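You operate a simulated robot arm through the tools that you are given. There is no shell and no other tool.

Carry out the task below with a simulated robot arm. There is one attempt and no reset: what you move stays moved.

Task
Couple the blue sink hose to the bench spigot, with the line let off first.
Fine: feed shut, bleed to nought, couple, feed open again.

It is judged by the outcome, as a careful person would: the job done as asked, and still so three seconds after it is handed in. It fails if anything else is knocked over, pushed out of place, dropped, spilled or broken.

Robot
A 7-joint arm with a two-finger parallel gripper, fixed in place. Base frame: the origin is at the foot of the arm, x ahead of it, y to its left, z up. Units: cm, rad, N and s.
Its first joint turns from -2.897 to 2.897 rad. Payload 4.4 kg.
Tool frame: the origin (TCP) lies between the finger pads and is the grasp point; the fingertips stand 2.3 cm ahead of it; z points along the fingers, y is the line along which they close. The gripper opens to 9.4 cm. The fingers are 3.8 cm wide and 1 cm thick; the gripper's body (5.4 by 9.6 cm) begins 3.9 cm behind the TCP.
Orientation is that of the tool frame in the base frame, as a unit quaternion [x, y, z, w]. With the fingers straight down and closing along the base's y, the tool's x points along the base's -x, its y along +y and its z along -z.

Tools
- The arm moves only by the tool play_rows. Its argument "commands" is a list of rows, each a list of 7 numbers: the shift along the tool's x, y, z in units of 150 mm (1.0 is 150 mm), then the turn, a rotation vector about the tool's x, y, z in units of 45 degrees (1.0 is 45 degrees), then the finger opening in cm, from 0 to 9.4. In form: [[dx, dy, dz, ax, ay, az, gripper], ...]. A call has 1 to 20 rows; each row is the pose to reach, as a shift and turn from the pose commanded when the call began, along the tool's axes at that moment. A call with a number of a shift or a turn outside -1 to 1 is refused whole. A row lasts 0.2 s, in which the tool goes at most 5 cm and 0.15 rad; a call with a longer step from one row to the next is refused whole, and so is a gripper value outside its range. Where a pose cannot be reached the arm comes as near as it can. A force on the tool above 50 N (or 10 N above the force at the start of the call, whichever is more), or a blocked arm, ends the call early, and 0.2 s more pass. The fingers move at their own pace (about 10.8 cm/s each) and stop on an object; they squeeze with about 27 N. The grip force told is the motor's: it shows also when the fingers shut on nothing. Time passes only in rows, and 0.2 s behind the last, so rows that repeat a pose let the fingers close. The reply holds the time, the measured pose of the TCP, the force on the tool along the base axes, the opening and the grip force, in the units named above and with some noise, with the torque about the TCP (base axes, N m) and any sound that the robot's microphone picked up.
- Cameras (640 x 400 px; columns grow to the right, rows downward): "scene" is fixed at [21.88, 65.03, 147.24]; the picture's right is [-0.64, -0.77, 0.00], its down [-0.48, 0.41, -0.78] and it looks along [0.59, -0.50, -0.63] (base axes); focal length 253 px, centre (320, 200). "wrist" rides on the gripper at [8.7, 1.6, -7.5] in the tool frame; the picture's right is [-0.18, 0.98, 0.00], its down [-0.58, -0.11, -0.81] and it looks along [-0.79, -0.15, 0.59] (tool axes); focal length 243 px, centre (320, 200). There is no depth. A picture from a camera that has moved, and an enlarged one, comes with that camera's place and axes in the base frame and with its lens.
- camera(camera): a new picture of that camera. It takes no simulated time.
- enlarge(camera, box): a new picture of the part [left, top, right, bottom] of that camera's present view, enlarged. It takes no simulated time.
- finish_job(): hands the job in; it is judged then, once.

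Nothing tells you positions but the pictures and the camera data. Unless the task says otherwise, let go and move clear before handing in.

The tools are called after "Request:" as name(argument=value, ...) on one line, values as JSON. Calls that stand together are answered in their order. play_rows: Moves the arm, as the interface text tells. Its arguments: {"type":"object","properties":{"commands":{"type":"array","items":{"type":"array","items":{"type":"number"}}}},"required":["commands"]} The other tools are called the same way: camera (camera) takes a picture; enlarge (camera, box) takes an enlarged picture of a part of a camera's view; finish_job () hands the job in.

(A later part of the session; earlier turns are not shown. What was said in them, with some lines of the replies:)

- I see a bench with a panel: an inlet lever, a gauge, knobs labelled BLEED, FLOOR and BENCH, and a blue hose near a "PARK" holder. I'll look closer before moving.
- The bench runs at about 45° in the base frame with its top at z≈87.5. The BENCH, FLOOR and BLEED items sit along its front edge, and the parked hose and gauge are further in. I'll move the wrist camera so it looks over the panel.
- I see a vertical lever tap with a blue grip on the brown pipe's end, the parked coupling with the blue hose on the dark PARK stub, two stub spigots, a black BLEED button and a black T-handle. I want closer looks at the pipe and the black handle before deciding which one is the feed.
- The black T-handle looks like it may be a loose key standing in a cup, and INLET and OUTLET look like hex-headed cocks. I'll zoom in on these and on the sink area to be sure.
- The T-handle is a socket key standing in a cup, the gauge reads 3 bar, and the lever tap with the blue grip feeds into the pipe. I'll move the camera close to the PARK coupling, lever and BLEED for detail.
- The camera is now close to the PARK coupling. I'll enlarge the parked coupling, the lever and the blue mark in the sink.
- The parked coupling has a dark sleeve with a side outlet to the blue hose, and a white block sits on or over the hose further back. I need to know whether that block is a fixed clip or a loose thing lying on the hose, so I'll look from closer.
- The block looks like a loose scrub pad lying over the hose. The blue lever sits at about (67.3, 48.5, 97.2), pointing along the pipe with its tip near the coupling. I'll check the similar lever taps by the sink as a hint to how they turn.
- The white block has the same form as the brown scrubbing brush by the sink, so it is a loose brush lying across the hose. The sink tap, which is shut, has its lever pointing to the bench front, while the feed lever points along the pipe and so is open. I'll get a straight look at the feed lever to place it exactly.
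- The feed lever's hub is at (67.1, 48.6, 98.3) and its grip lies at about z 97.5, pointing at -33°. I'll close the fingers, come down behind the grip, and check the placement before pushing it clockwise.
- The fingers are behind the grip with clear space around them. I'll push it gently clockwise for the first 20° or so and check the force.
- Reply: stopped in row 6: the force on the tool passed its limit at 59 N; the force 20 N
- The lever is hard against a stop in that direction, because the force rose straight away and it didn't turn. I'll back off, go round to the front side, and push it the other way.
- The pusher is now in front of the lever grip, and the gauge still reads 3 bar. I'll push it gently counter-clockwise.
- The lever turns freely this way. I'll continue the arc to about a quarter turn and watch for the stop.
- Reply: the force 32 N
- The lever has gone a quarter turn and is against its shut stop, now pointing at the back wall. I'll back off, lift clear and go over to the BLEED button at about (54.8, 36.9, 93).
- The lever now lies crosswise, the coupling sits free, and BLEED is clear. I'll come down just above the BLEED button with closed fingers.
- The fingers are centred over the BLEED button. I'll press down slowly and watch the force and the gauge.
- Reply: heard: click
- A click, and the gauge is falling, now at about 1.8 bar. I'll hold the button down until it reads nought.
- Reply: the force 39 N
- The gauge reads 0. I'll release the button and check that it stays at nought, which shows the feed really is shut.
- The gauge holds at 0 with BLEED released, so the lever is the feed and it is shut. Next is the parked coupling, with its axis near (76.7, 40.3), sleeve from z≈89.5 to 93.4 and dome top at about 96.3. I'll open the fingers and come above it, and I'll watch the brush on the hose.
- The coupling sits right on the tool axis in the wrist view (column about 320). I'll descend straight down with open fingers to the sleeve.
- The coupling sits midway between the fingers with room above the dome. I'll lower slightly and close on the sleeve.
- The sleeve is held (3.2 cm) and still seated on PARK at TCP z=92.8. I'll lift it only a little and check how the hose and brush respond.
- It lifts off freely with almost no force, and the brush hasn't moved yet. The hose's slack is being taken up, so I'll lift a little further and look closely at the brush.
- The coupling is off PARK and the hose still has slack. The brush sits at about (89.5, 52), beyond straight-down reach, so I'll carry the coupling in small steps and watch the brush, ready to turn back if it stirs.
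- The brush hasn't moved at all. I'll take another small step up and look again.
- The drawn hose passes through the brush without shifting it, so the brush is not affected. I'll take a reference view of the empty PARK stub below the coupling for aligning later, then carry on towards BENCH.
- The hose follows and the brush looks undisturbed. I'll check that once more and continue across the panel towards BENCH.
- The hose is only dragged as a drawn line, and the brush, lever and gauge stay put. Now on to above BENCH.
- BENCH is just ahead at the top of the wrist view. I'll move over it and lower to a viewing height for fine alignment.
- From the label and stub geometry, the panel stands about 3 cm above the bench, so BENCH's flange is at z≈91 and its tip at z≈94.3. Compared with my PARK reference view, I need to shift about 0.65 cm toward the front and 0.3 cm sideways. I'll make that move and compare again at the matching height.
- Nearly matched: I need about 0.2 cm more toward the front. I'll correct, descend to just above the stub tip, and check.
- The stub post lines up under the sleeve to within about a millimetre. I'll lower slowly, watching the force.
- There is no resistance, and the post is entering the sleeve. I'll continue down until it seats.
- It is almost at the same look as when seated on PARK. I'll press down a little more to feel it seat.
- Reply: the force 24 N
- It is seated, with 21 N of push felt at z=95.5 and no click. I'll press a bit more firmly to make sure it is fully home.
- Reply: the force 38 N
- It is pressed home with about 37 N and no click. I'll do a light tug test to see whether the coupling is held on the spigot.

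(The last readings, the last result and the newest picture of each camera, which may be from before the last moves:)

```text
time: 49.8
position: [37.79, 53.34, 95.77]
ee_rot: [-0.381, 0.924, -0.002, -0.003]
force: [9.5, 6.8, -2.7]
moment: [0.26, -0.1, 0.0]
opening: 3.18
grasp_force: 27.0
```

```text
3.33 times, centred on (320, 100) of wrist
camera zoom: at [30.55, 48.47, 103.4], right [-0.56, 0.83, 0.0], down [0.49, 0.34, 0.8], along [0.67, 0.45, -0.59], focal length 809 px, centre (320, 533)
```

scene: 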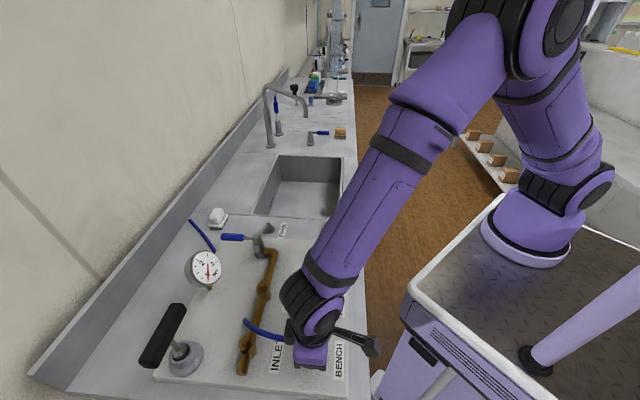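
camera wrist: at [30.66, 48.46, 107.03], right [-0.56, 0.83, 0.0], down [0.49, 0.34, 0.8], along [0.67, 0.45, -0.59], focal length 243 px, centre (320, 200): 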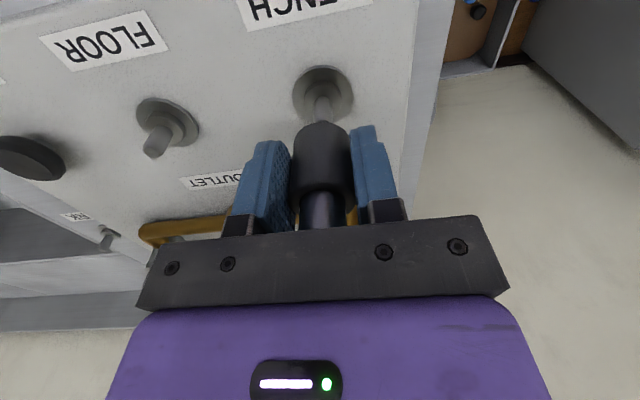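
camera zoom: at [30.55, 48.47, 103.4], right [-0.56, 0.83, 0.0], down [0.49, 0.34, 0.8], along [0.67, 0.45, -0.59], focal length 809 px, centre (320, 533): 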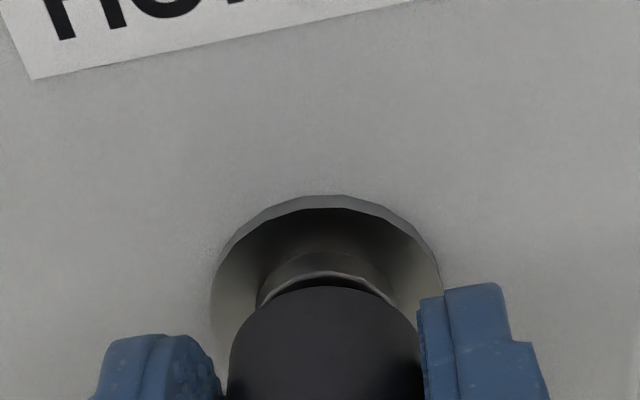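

It came up freely, so it isn't latched yet, and the side force shows I'm about 1.5 mm too far to the front. I'll re-centre and press straight down again.

Request:
play_rows(commands=[[-0.006, 0, -0.01, 0, 0, 0, 2], [-0.012, 0, -0.01, 0, 0, 0, 2], [-0.012, 0, -0.01, 0, 0, 0, 2]])

Request:
play_rows(commands=[[0, 0, 0.02, 0, 0, 0, 2], [0, 0, 0.04, 0, 0, 0, 2], [0, 0, 0.05, 0, 0, 0, 2], [0, 0, 0.06, 0, 0, 0, 2]])

Request:
enlarge(camera="wrist", box=[260, 40, 380, 160])

```text
time: 50.6
position: [37.68, 53.5, 95.91]
ee_rot: [-0.382, 0.924, -0.001, -0.001]
force: [-0.2, -2.6, -0.4]
moment: [-0.02, 0.0, -0.01]
opening: 3.2
grasp_force: 26.8
```

```text
time: 51.6
position: [37.8, 53.32, 95.14]
ee_rot: [-0.381, 0.925, -0.001, -0.001]
force: [-3.2, -16.7, 17.5]
moment: [-0.38, 0.35, -0.06]
opening: 3.2
grasp_force: 26.8
```

```text
3.33 times, centred on (320, 100) of wrist
camera zoom: at [30.56, 48.48, 102.83], right [-0.56, 0.83, 0.0], down [0.49, 0.34, 0.8], along [0.67, 0.45, -0.59], focal length 809 px, centre (320, 533)
```

zoom: 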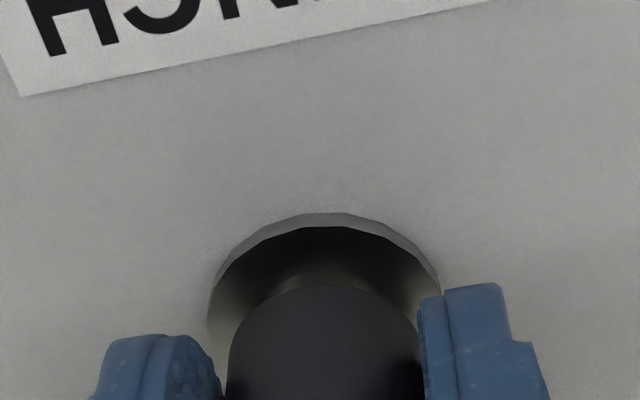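

It is seated to the same depth it had on PARK, with moderate forces. I'll trim the sideways position and press a bit harder to look for a latch click.

Request:
play_rows(commands=[[0.004, -0.003, 0.0, 0, 0, 0, 2], [0.004, -0.003, 0.01, 0, 0, 0, 2], [0.004, -0.003, 0.02, 0, 0, 0, 2], [0.004, -0.003, 0.028, 0, 0, 0, 2], [0.004, -0.003, 0.028, 0, 0, 0, 2]])

Request:
enlarge(camera="wrist", box=[240, 80, 400, 240])

```text
time: 52.9
position: [37.87, 53.37, 94.93]
ee_rot: [-0.381, 0.924, 0.001, 0.0]
force: [-2.9, -16.2, 20.0]
moment: [-0.08, -0.16, -0.07]
opening: 3.19
grasp_force: 27.3
stopped in row 5: the force on the tool passed its limit at 51 N (the readings are from after the stop); the commanded pose is now the measured one
```

```text
2.50 times, centred on (320, 160) of wrist
camera zoom: at [30.61, 48.52, 102.58], right [-0.56, 0.83, 0.0], down [0.49, 0.33, 0.81], along [0.67, 0.45, -0.59], focal length 606 px, centre (320, 300)
```

zoom: 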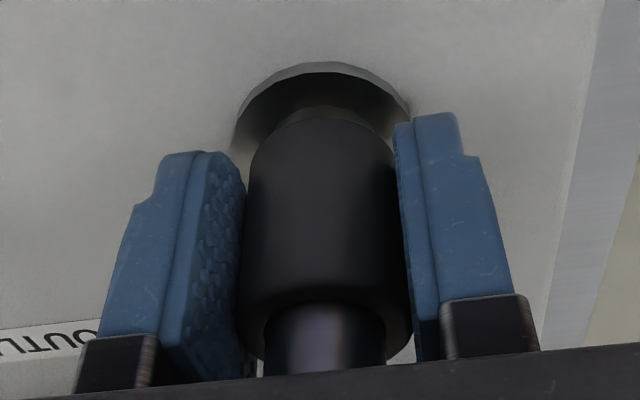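

It is firmly home, at 51 N with no further travel. I'll relax the push and the side load, then open the fingers and see whether the coupling stays seated.

Request:
play_rows(commands=[[0.004, -0.003, -0.006, 0, 0, 0, 2], [0.008, -0.005, -0.012, 0, 0, 0, 2], [0.008, -0.005, -0.012, 0, 0, 0, 2]])

```text
time: 53.7
position: [37.81, 53.39, 95.0]
ee_rot: [-0.381, 0.925, 0.0, 0.0]
force: [-0.8, -4.4, 6.1]
moment: [-0.01, -0.18, 0.01]
opening: 3.18
grasp_force: 27.1
```

The loads are nearly gone. Now I'll open the fingers.

Request:
play_rows(commands=[[0, 0, 0, 0, 0, 0, 3.6], [0, 0, 0, 0, 0, 0, 5], [0, 0, 0, 0, 0, 0, 7], [0, 0, 0, 0, 0, 0, 9.4], [0, 0, 0, 0, 0, 0, 9.4]])

Request:
camera(camera="wrist")

Request:
enlarge(camera="wrist", box=[240, 80, 400, 240])

```text
time: 54.9
position: [37.83, 53.35, 95.03]
ee_rot: [-0.381, 0.924, 0.0, 0.0]
force: [0.0, -0.2, -0.3]
moment: [0.03, 0.03, 0.02]
opening: 9.4
grasp_force: 0.1
```

```text
taken
camera wrist: at [30.63, 48.51, 102.66], right [-0.56, 0.83, 0.0], down [0.49, 0.33, 0.81], along [0.67, 0.45, -0.59], focal length 243 px, centre (320, 200)
```

wrist: 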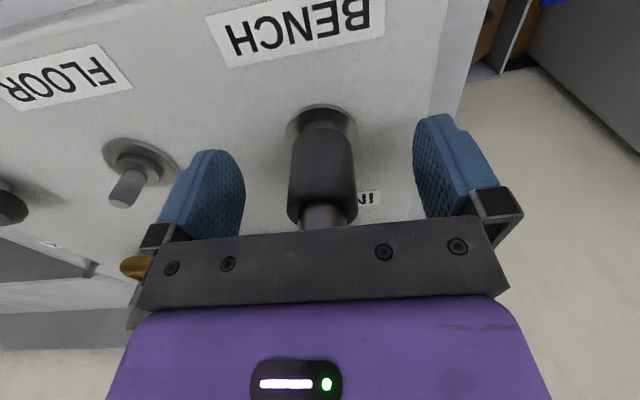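

```text
2.50 times, centred on (320, 160) of wrist
camera zoom: at [30.63, 48.51, 102.66], right [-0.56, 0.83, 0.0], down [0.49, 0.33, 0.81], along [0.67, 0.45, -0.59], focal length 606 px, centre (320, 300)
```

zoom: 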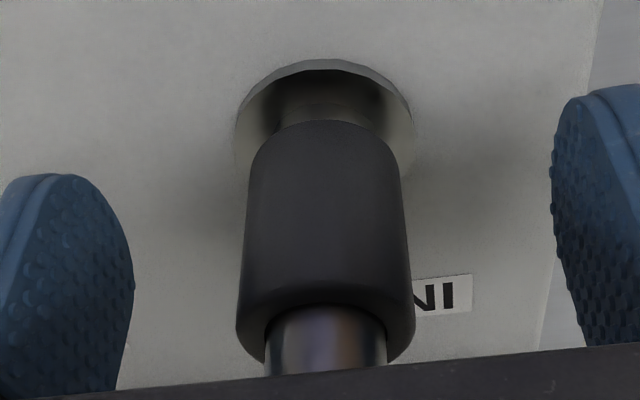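

The coupling stays seated and upright on BENCH. I'll lift straight up and compare its height on the spigot with how it sat on PARK.

Request:
play_rows(commands=[[0, 0, -0.1, 0, 0, 0, 9.4], [0, 0, -0.3, 0, 0, 0, 9.4], [0, 0, -0.55, 0, 0, 0, 9.4], [0, 0, -0.77, 0, 0, 0, 9.4], [0, 0, -0.77, 0, 0, 0, 9.4]])

Request:
camera(camera="wrist")

Request:
camera(camera="scene")

Request:
enlarge(camera="scene", box=[180, 200, 360, 390])

```text
time: 56.1
position: [37.78, 53.47, 106.58]
ee_rot: [-0.381, 0.924, 0.0, 0.0]
force: [0.6, -0.1, 0.2]
moment: [-0.02, 0.02, 0.02]
opening: 9.38
grasp_force: 0.1
```

```text
taken
camera wrist: at [30.55, 48.47, 114.18], right [-0.56, 0.83, 0.0], down [0.49, 0.33, 0.81], along [0.67, 0.45, -0.59], focal length 243 px, centre (320, 200)
```

wrist: 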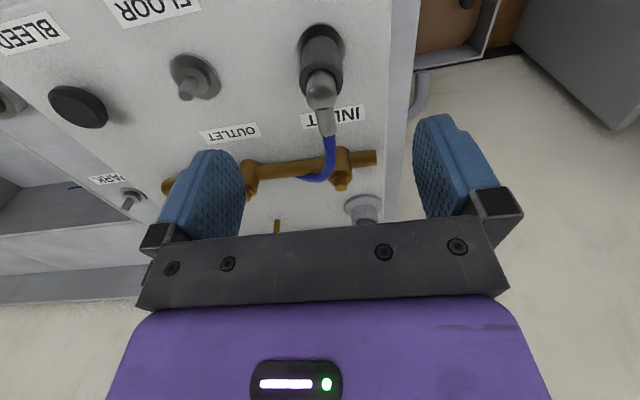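

```text
taken
```

scene: 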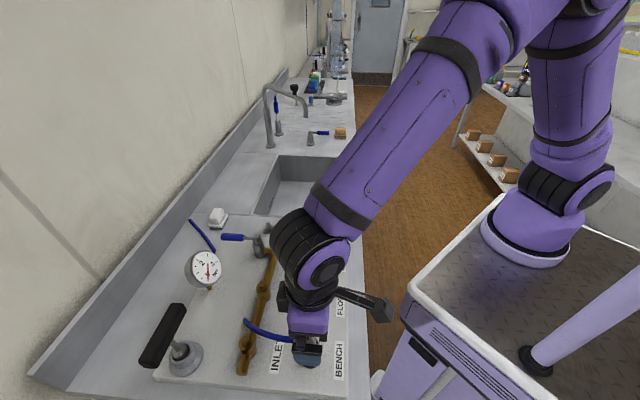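

```text
2.11 times, centred on (270, 295) of scene
camera zoom: at [21.88, 65.03, 147.24], right [-0.64, -0.77, 0.0], down [-0.48, 0.41, -0.78], along [0.59, -0.5, -0.63], focal length 533 px, centre (425, 0)
```

zoom: 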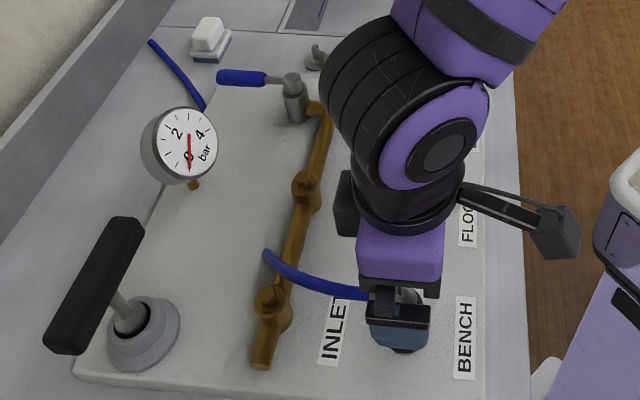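

The coupling sits on BENCH at the same depth and look it had on PARK, the gauge is at 0, and the brush hasn't moved. Next I go back to the feed lever with closed fingers, to push it clockwise and open it again.

Request:
play_rows(commands=[[0, 0, -0.15, 0, 0, 0, 9.4], [-0.1, -0.1, -0.25, 0, 0, 0, 6], [-0.25, -0.25, -0.25, 0, 0, 0, 2], [-0.4, -0.4, -0.25, 0, 0, 0, 0], [-0.55, -0.55, -0.25, 0, 0, 0, 0], [-0.705, -0.695, -0.25, 0, 0, 0, 0]])

Request:
play_rows(commands=[[-0.18, -0.18, 0, 0, 0, 0, 0], [-0.36, -0.36, 0, 0, 0, 0, 0], [-0.54, -0.54, 0, 0, 0, 0, 0], [-0.705, -0.695, 0, 0, 0, 0, 0], [-0.705, -0.695, 0, 0, 0, 0, 0]])

Request:
camera(camera="wrist")

Request:
enlarge(camera="scene", box=[180, 200, 360, 390])

Request:
enlarge(camera="scene", box=[260, 300, 360, 390])

```text
time: 57.5
position: [52.55, 53.64, 110.42]
ee_rot: [-0.382, 0.924, 0.0, 0.0]
force: [-0.5, 0.5, 0.7]
moment: [0.01, -0.04, -0.01]
opening: 0.0
grasp_force: 26.9
```

```text
time: 58.7
position: [67.42, 53.28, 110.4]
ee_rot: [-0.381, 0.925, 0.0, 0.0]
force: [0.9, 0.3, -0.2]
moment: [0.0, 0.01, 0.02]
opening: 0.01
grasp_force: 26.4
```

```text
taken
camera wrist: at [60.28, 48.44, 118.07], right [-0.56, 0.83, 0.0], down [0.49, 0.33, 0.81], along [0.67, 0.45, -0.59], focal length 243 px, centre (320, 200)
```

wrist: 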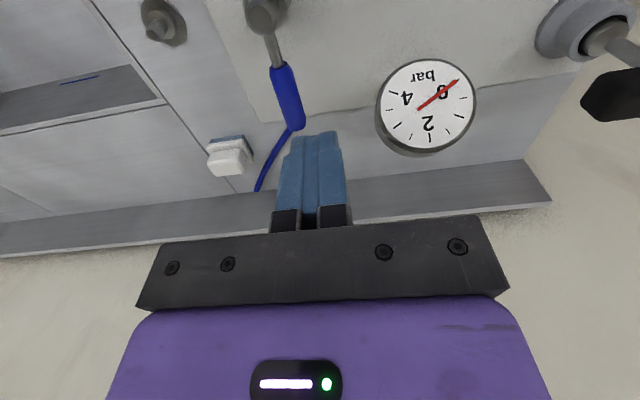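

```text
2.11 times, centred on (270, 295) of scene
camera zoom: at [21.88, 65.03, 147.24], right [-0.64, -0.77, 0.0], down [-0.48, 0.41, -0.78], along [0.59, -0.5, -0.63], focal length 533 px, centre (425, 0)
```

zoom: 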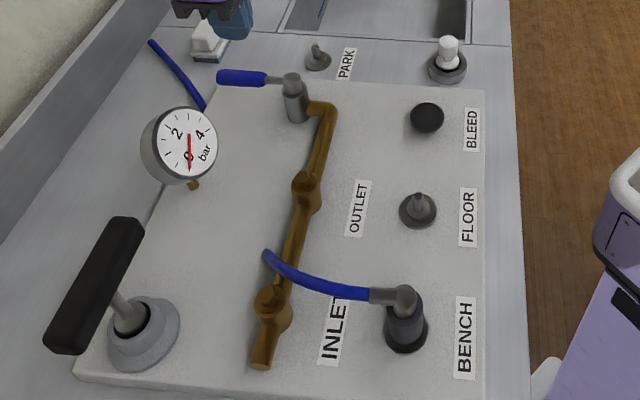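

```text
4.44 times, centred on (310, 345) of scene
camera zoom: at [21.88, 65.03, 147.24], right [-0.64, -0.77, 0.0], down [-0.48, 0.41, -0.78], along [0.59, -0.5, -0.63], focal length 1126 px, centre (364, -444)
```

zoom: 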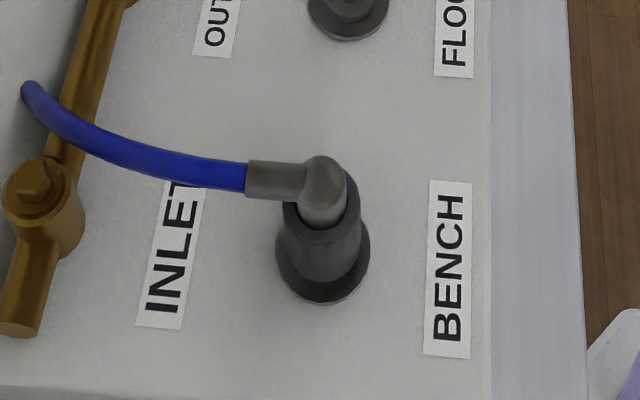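

The coupling stands upright and fully down on BENCH, and the pusher is beside the lever (which is at about 87°). I'll lower between the lever and the gauge.

Request:
play_rows(commands=[[0, 0, 0.25, 0, 0, 0, 0], [0, 0, 0.5, 0, 0, 0, 0], [0, 0, 0.7, 0, 0, 0, 0], [0, 0, 0.83, 0, 0, 0, 0], [0, 0, 0.83, 0, 0, 0, 0]])

Request:
camera(camera="wrist")

Request:
enlarge(camera="scene", box=[170, 180, 300, 290])

```text
time: 59.9
position: [67.41, 53.47, 97.85]
ee_rot: [-0.381, 0.925, 0.0, -0.001]
force: [-0.2, -0.3, -0.2]
moment: [0.0, -0.01, 0.02]
opening: 0.0
grasp_force: 27.1
```

```text
taken
camera wrist: at [60.19, 48.56, 105.56], right [-0.56, 0.83, 0.0], down [0.49, 0.33, 0.81], along [0.67, 0.45, -0.59], focal length 243 px, centre (320, 200)
```

wrist: 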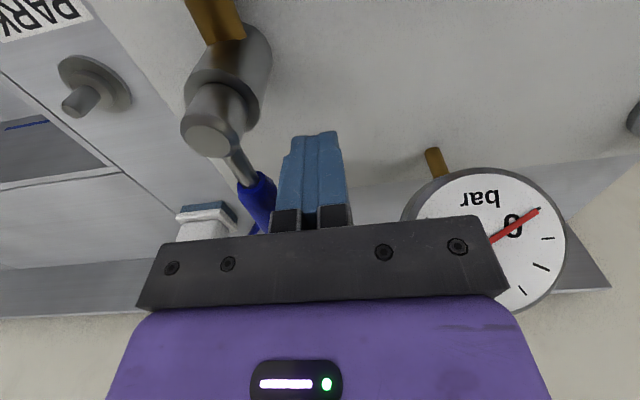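

```text
3.64 times, centred on (235, 235) of scene
camera zoom: at [21.88, 65.03, 147.24], right [-0.64, -0.77, 0.0], down [-0.48, 0.41, -0.78], along [0.59, -0.5, -0.63], focal length 921 px, centre (629, 73)
```

zoom: 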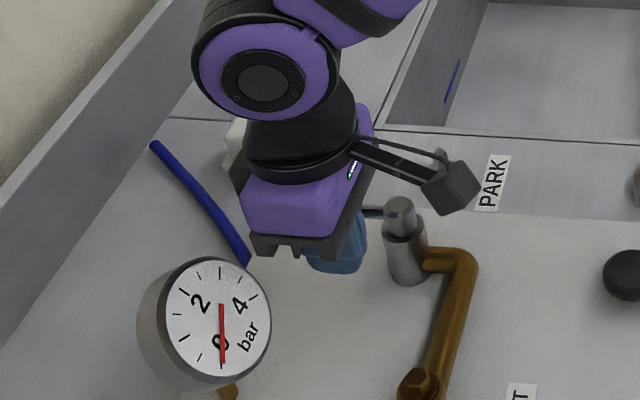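

The pusher is beside the lever's blue grip, clear of the gauge. I'll push it clockwise slowly and check the gauge and coupling partway.

Request:
play_rows(commands=[[-0.034, -0.048, 0, 0, 0, 0, 0], [-0.068, -0.096, 0, 0, 0, 0, 0], [-0.089, -0.133, 0, 0, 0, 0, 0], [-0.105, -0.177, 0, 0, 0, 0, 0], [-0.112, -0.202, 0, 0, 0, 0, 0]])

Request:
camera(camera="wrist")

Request:
enlarge(camera="scene", box=[170, 190, 350, 390])

```text
time: 61.1
position: [70.86, 52.61, 97.89]
ee_rot: [-0.381, 0.924, 0.0, 0.0]
force: [-1.5, 1.0, 1.1]
moment: [-0.04, -0.01, -0.05]
opening: 0.0
grasp_force: 26.7
```

```text
taken
camera wrist: at [63.67, 47.69, 105.53], right [-0.56, 0.83, 0.0], down [0.49, 0.33, 0.81], along [0.67, 0.45, -0.59], focal length 243 px, centre (320, 200)
```

wrist: 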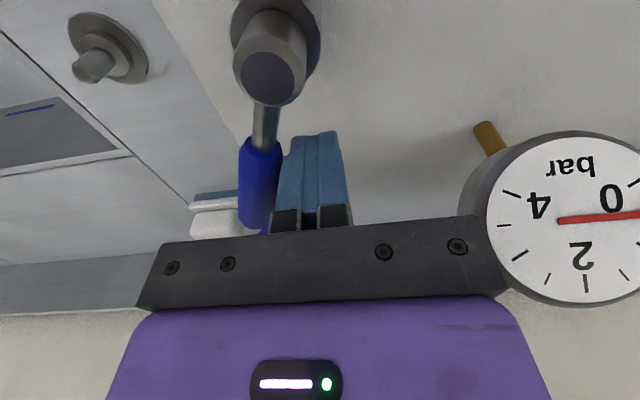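

```text
2.00 times, centred on (260, 290) of scene
camera zoom: at [21.88, 65.03, 147.24], right [-0.64, -0.77, 0.0], down [-0.48, 0.41, -0.78], along [0.59, -0.5, -0.63], focal length 507 px, centre (440, 20)
```

zoom: 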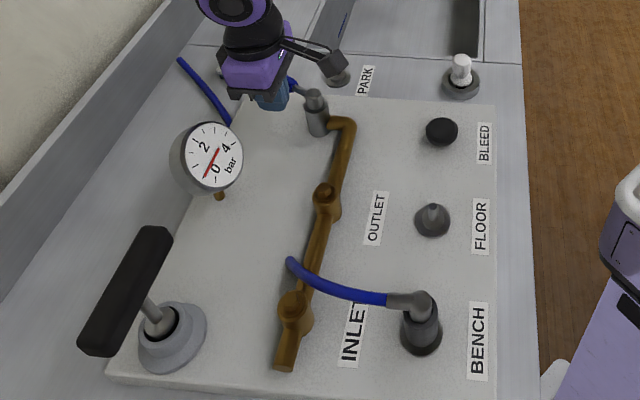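

The gauge is starting to rise and the coupling holds. I'll carry on opening the lever toward its open stop.

Request:
play_rows(commands=[[-0.002, -0.025, 0, 0, 0, 0, 0], [-0.001, -0.052, 0, 0, 0, 0, 0], [-0.001, -0.079, 0, 0, 0, 0, 0], [0.005, -0.108, 0, 0, 0, 0, 0], [0.012, -0.137, 0, 0, 0, 0, 0], [0.025, -0.166, 0, 0, 0, 0, 0], [0.039, -0.195, 0, 0, 0, 0, 0], [0.058, -0.222, 0, 0, 0, 0, 0], [0.078, -0.248, 0, 0, 0, 0, 0]])

Request:
camera(camera="wrist")

Request:
enlarge(camera="scene", box=[170, 190, 350, 390])

```text
time: 63.1
position: [72.69, 49.09, 97.92]
ee_rot: [-0.381, 0.924, 0.001, 0.0]
force: [-0.4, 0.6, 1.1]
moment: [0.03, 0.01, 0.0]
opening: 0.0
grasp_force: 27.5
```

```text
taken
camera wrist: at [65.43, 44.16, 105.48], right [-0.56, 0.83, 0.0], down [0.49, 0.33, 0.81], along [0.67, 0.45, -0.59], focal length 243 px, centre (320, 200)
```

wrist: 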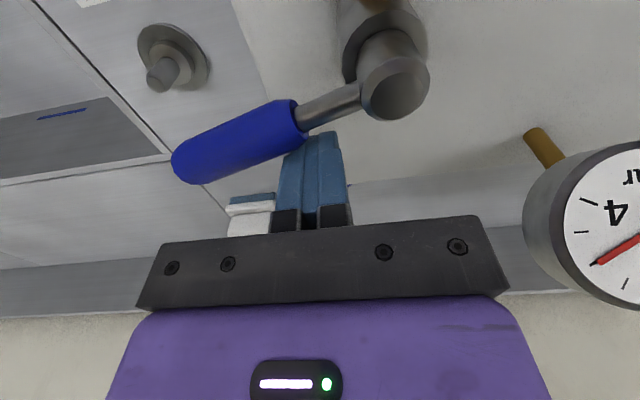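

```text
2.00 times, centred on (260, 290) of scene
camera zoom: at [21.88, 65.03, 147.24], right [-0.64, -0.77, 0.0], down [-0.48, 0.41, -0.78], along [0.59, -0.5, -0.63], focal length 507 px, centre (440, 20)
```

zoom: 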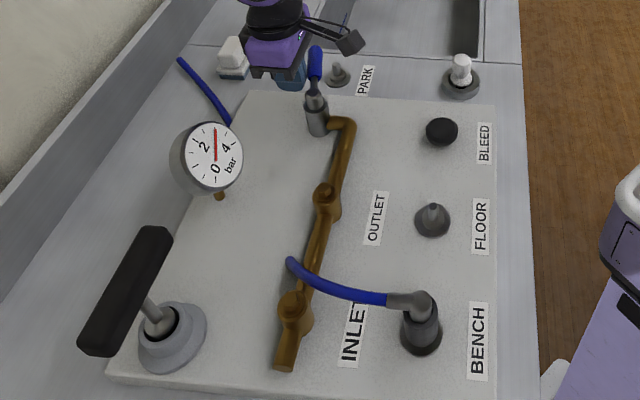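

The gauge is back at 3 bar and the coupling holds. I'll nudge the lever the last few degrees to its original open stop.

Request:
play_rows(commands=[[0.012, -0.012, 0, 0, 0, 0, 0], [0.025, -0.023, 0, 0, 0, 0, 0], [0.036, -0.03, 0, 0, 0, 0, 0], [0.042, -0.034, 0, 0, 0, 0, 0]])

Request:
enlarge(camera="scene", box=[180, 180, 300, 280])

```text
time: 64.1
position: [72.51, 48.39, 97.8]
ee_rot: [-0.381, 0.924, 0.002, 0.001]
force: [7.5, 21.3, 3.9]
moment: [-0.03, 0.0, 0.1]
opening: 0.01
grasp_force: 27.1
```

```text
4.00 times, centred on (240, 230) of scene
camera zoom: at [21.88, 65.03, 147.24], right [-0.64, -0.77, 0.0], down [-0.48, 0.41, -0.78], along [0.59, -0.5, -0.63], focal length 1013 px, centre (640, 80)
```

zoom: 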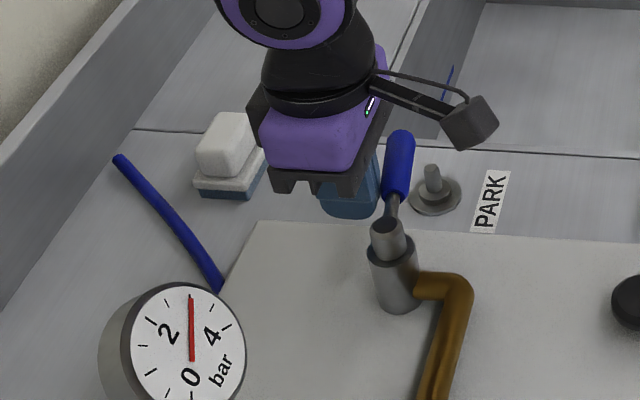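

The lever is back against its open stop and the gauge reads 3 bar. I'll back off, lift and move clear.

Request:
play_rows(commands=[[-0.06, 0, 0, 0, 0, 0, 0], [-0.15, 0, 0, 0, 0, 0, 0], [-0.15, 0, -0.25, 0, 0, 0, 0], [-0.15, 0, -0.5, 0, 0, 0, 0], [-0.15, 0, -0.75, 0, 0, 0, 0], [0, 0, -0.95, 0, 0, 0, 0], [0.3, 0, -0.95, 0, 0, 0, 0], [0.6, 0, -0.95, 0, 0, 0, 0], [0.9, 0, -0.95, 0, 0, 0, 0]])

Request:
play_rows(commands=[[0.25, -0.1, -0.1, 0, 0, 0, 2], [0.5, -0.2, -0.2, 0, 0, 0, 4], [0.7, -0.3, -0.3, 0, 0, 0, 4], [0.7, -0.3, -0.3, 0, 0, 0, 4], [0.7, -0.3, -0.3, 0, 0, 0, 4]])

Request:
camera(camera="scene")

Request:
enlarge(camera="scene", box=[130, 200, 370, 400])

Request:
enlarge(camera="scene", box=[180, 190, 300, 290])

Request:
camera(camera="wrist")

```text
time: 66.1
position: [63.11, 38.84, 112.21]
ee_rot: [-0.383, 0.924, 0.0, -0.001]
force: [0.0, 0.3, -0.1]
moment: [-0.04, 0.02, -0.02]
opening: 0.0
grasp_force: 27.1
```

```text
time: 67.3
position: [58.6, 28.25, 116.62]
ee_rot: [-0.381, 0.924, 0.001, 0.0]
force: [0.2, 0.7, 0.4]
moment: [0.0, 0.0, 0.0]
opening: 3.99
grasp_force: 0.1
```

```text
taken
```

scene: 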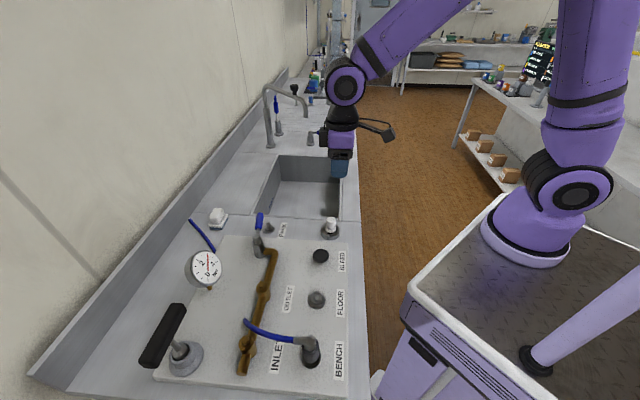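

```text
2.00 times, centred on (250, 300) of scene
camera zoom: at [21.88, 65.03, 147.24], right [-0.64, -0.77, 0.0], down [-0.48, 0.41, -0.78], along [0.59, -0.5, -0.63], focal length 507 px, centre (460, 0)
```

zoom: 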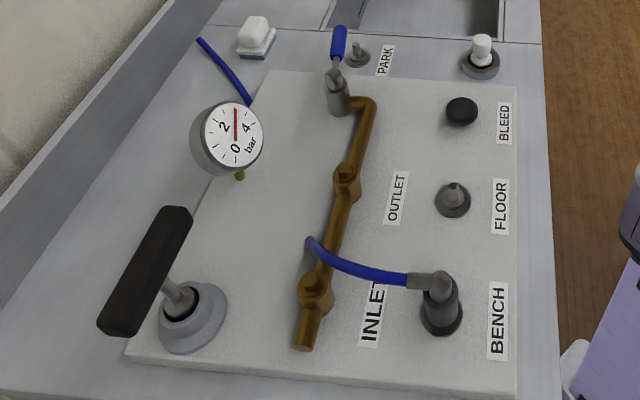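

```text
4.00 times, centred on (240, 240) of scene
camera zoom: at [21.88, 65.03, 147.24], right [-0.64, -0.77, 0.0], down [-0.48, 0.41, -0.78], along [0.59, -0.5, -0.63], focal length 1013 px, centre (640, 40)
```

zoom: 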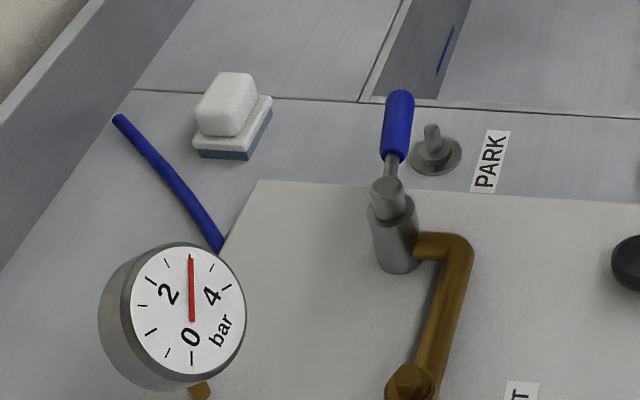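

```text
taken
camera wrist: at [51.36, 23.29, 124.22], right [-0.56, 0.83, 0.0], down [0.49, 0.33, 0.81], along [0.67, 0.45, -0.59], focal length 243 px, centre (320, 200)
```

wrist: 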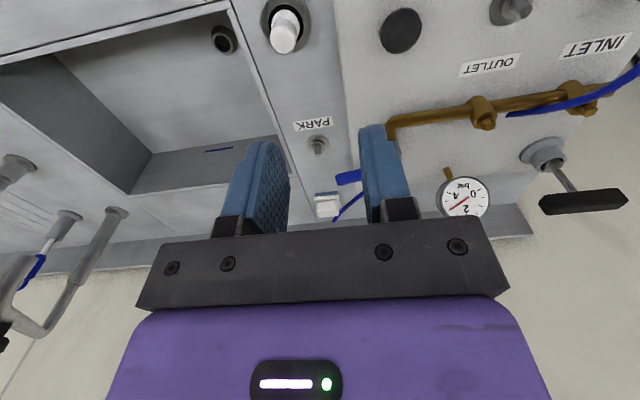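

Everything looks in order: the coupling is on BENCH, the lever is back where it was, the gauge is at 3 bar, and the brush and other items haven't moved. I'll wait a moment and take a last close look at the coupling under pressure.

Request:
play_rows(commands=[[0, 0, 0, 0, 0, 0, 4], [0, 0, 0, 0, 0, 0, 4], [0, 0, 0, 0, 0, 0, 4], [0, 0, 0, 0, 0, 0, 4], [0, 0, 0, 0, 0, 0, 4], [0, 0, 0, 0, 0, 0, 4], [0, 0, 0, 0, 0, 0, 4], [0, 0, 0, 0, 0, 0, 4], [0, 0, 0, 0, 0, 0, 4], [0, 0, 0, 0, 0, 0, 4]])

Request:
enlarge(camera="scene", box=[260, 300, 360, 390])

Request:
enlarge(camera="scene", box=[180, 240, 230, 295])

Request:
enlarge(camera="scene", box=[280, 200, 360, 270])

```text
time: 69.5
position: [58.67, 28.18, 116.64]
ee_rot: [-0.381, 0.925, 0.0, 0.0]
force: [-0.2, -0.2, 0.6]
moment: [0.01, 0.02, 0.01]
opening: 4.0
grasp_force: 0.0
```

```text
4.44 times, centred on (310, 345) of scene
camera zoom: at [21.88, 65.03, 147.24], right [-0.64, -0.77, 0.0], down [-0.48, 0.41, -0.78], along [0.59, -0.5, -0.63], focal length 1126 px, centre (364, -444)
```

zoom: 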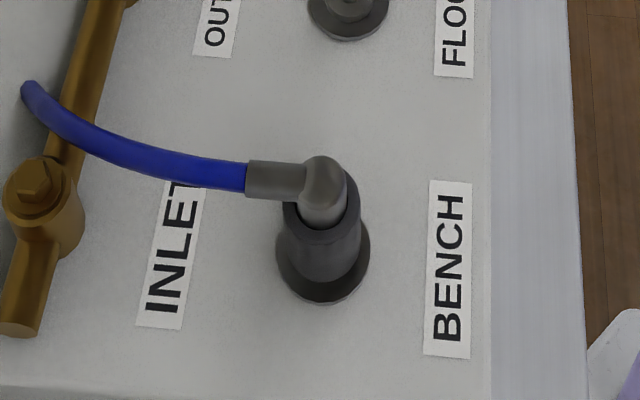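

```text
7.27 times, centred on (205, 268) of scene
camera zoom: at [21.88, 65.03, 147.24], right [-0.64, -0.77, 0.0], down [-0.48, 0.41, -0.78], along [0.59, -0.5, -0.63], focal length 1842 px, centre (1156, -291)
```

zoom: 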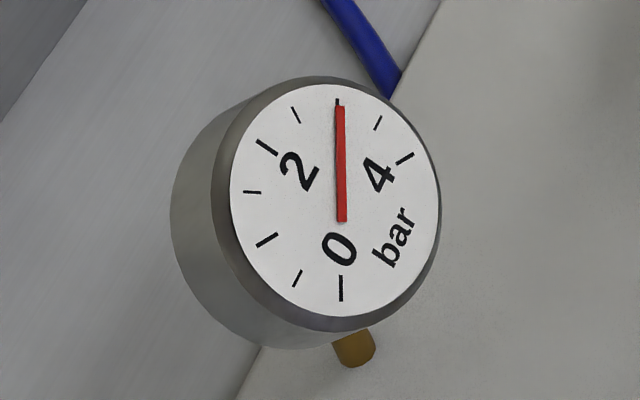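

```text
5.71 times, centred on (320, 235) of scene
camera zoom: at [21.88, 65.03, 147.24], right [-0.64, -0.77, 0.0], down [-0.48, 0.41, -0.78], along [0.59, -0.5, -0.63], focal length 1447 px, centre (320, 0)
```

zoom: 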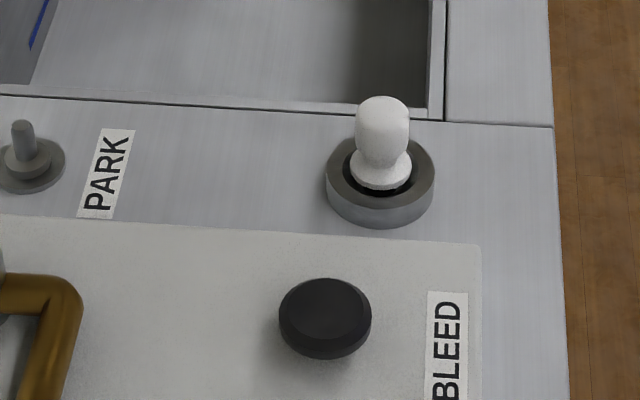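

The hose coupling sits fully down on BENCH and holds steady with the line back at 3 bar. The feed lever is open at its stop, BLEED is released, the arm is clear and nothing else has moved, so I'm handing the job in.

Request:
finish_job()

```text
The job is handed in.
```

The blue sink hose is now on the BENCH spigot, the feed is open again and the gauge is back at 3 bar. I've handed the job in.

- **Feed shut:** I turned the blue feed lever a quarter turn to its stop.
- **Bleed to nought:** I held BLEED until the gauge read 0. It stayed at 0 after I let go, so the feed really was shut.
- **Couple:** I lifted the coupling off PARK and pressed it down on BENCH until it would go no further. I heard no click. Before the feed was back on, a light tug lifted it, so I pressed it home again. It then stayed put for about six seconds at full pressure before I handed in.
- **Feed open again:** The lever is back against its original open stop, and BLEED is released.

The brush lying across the hose was never disturbed, nothing else was moved, and the arm is clear of the bench.
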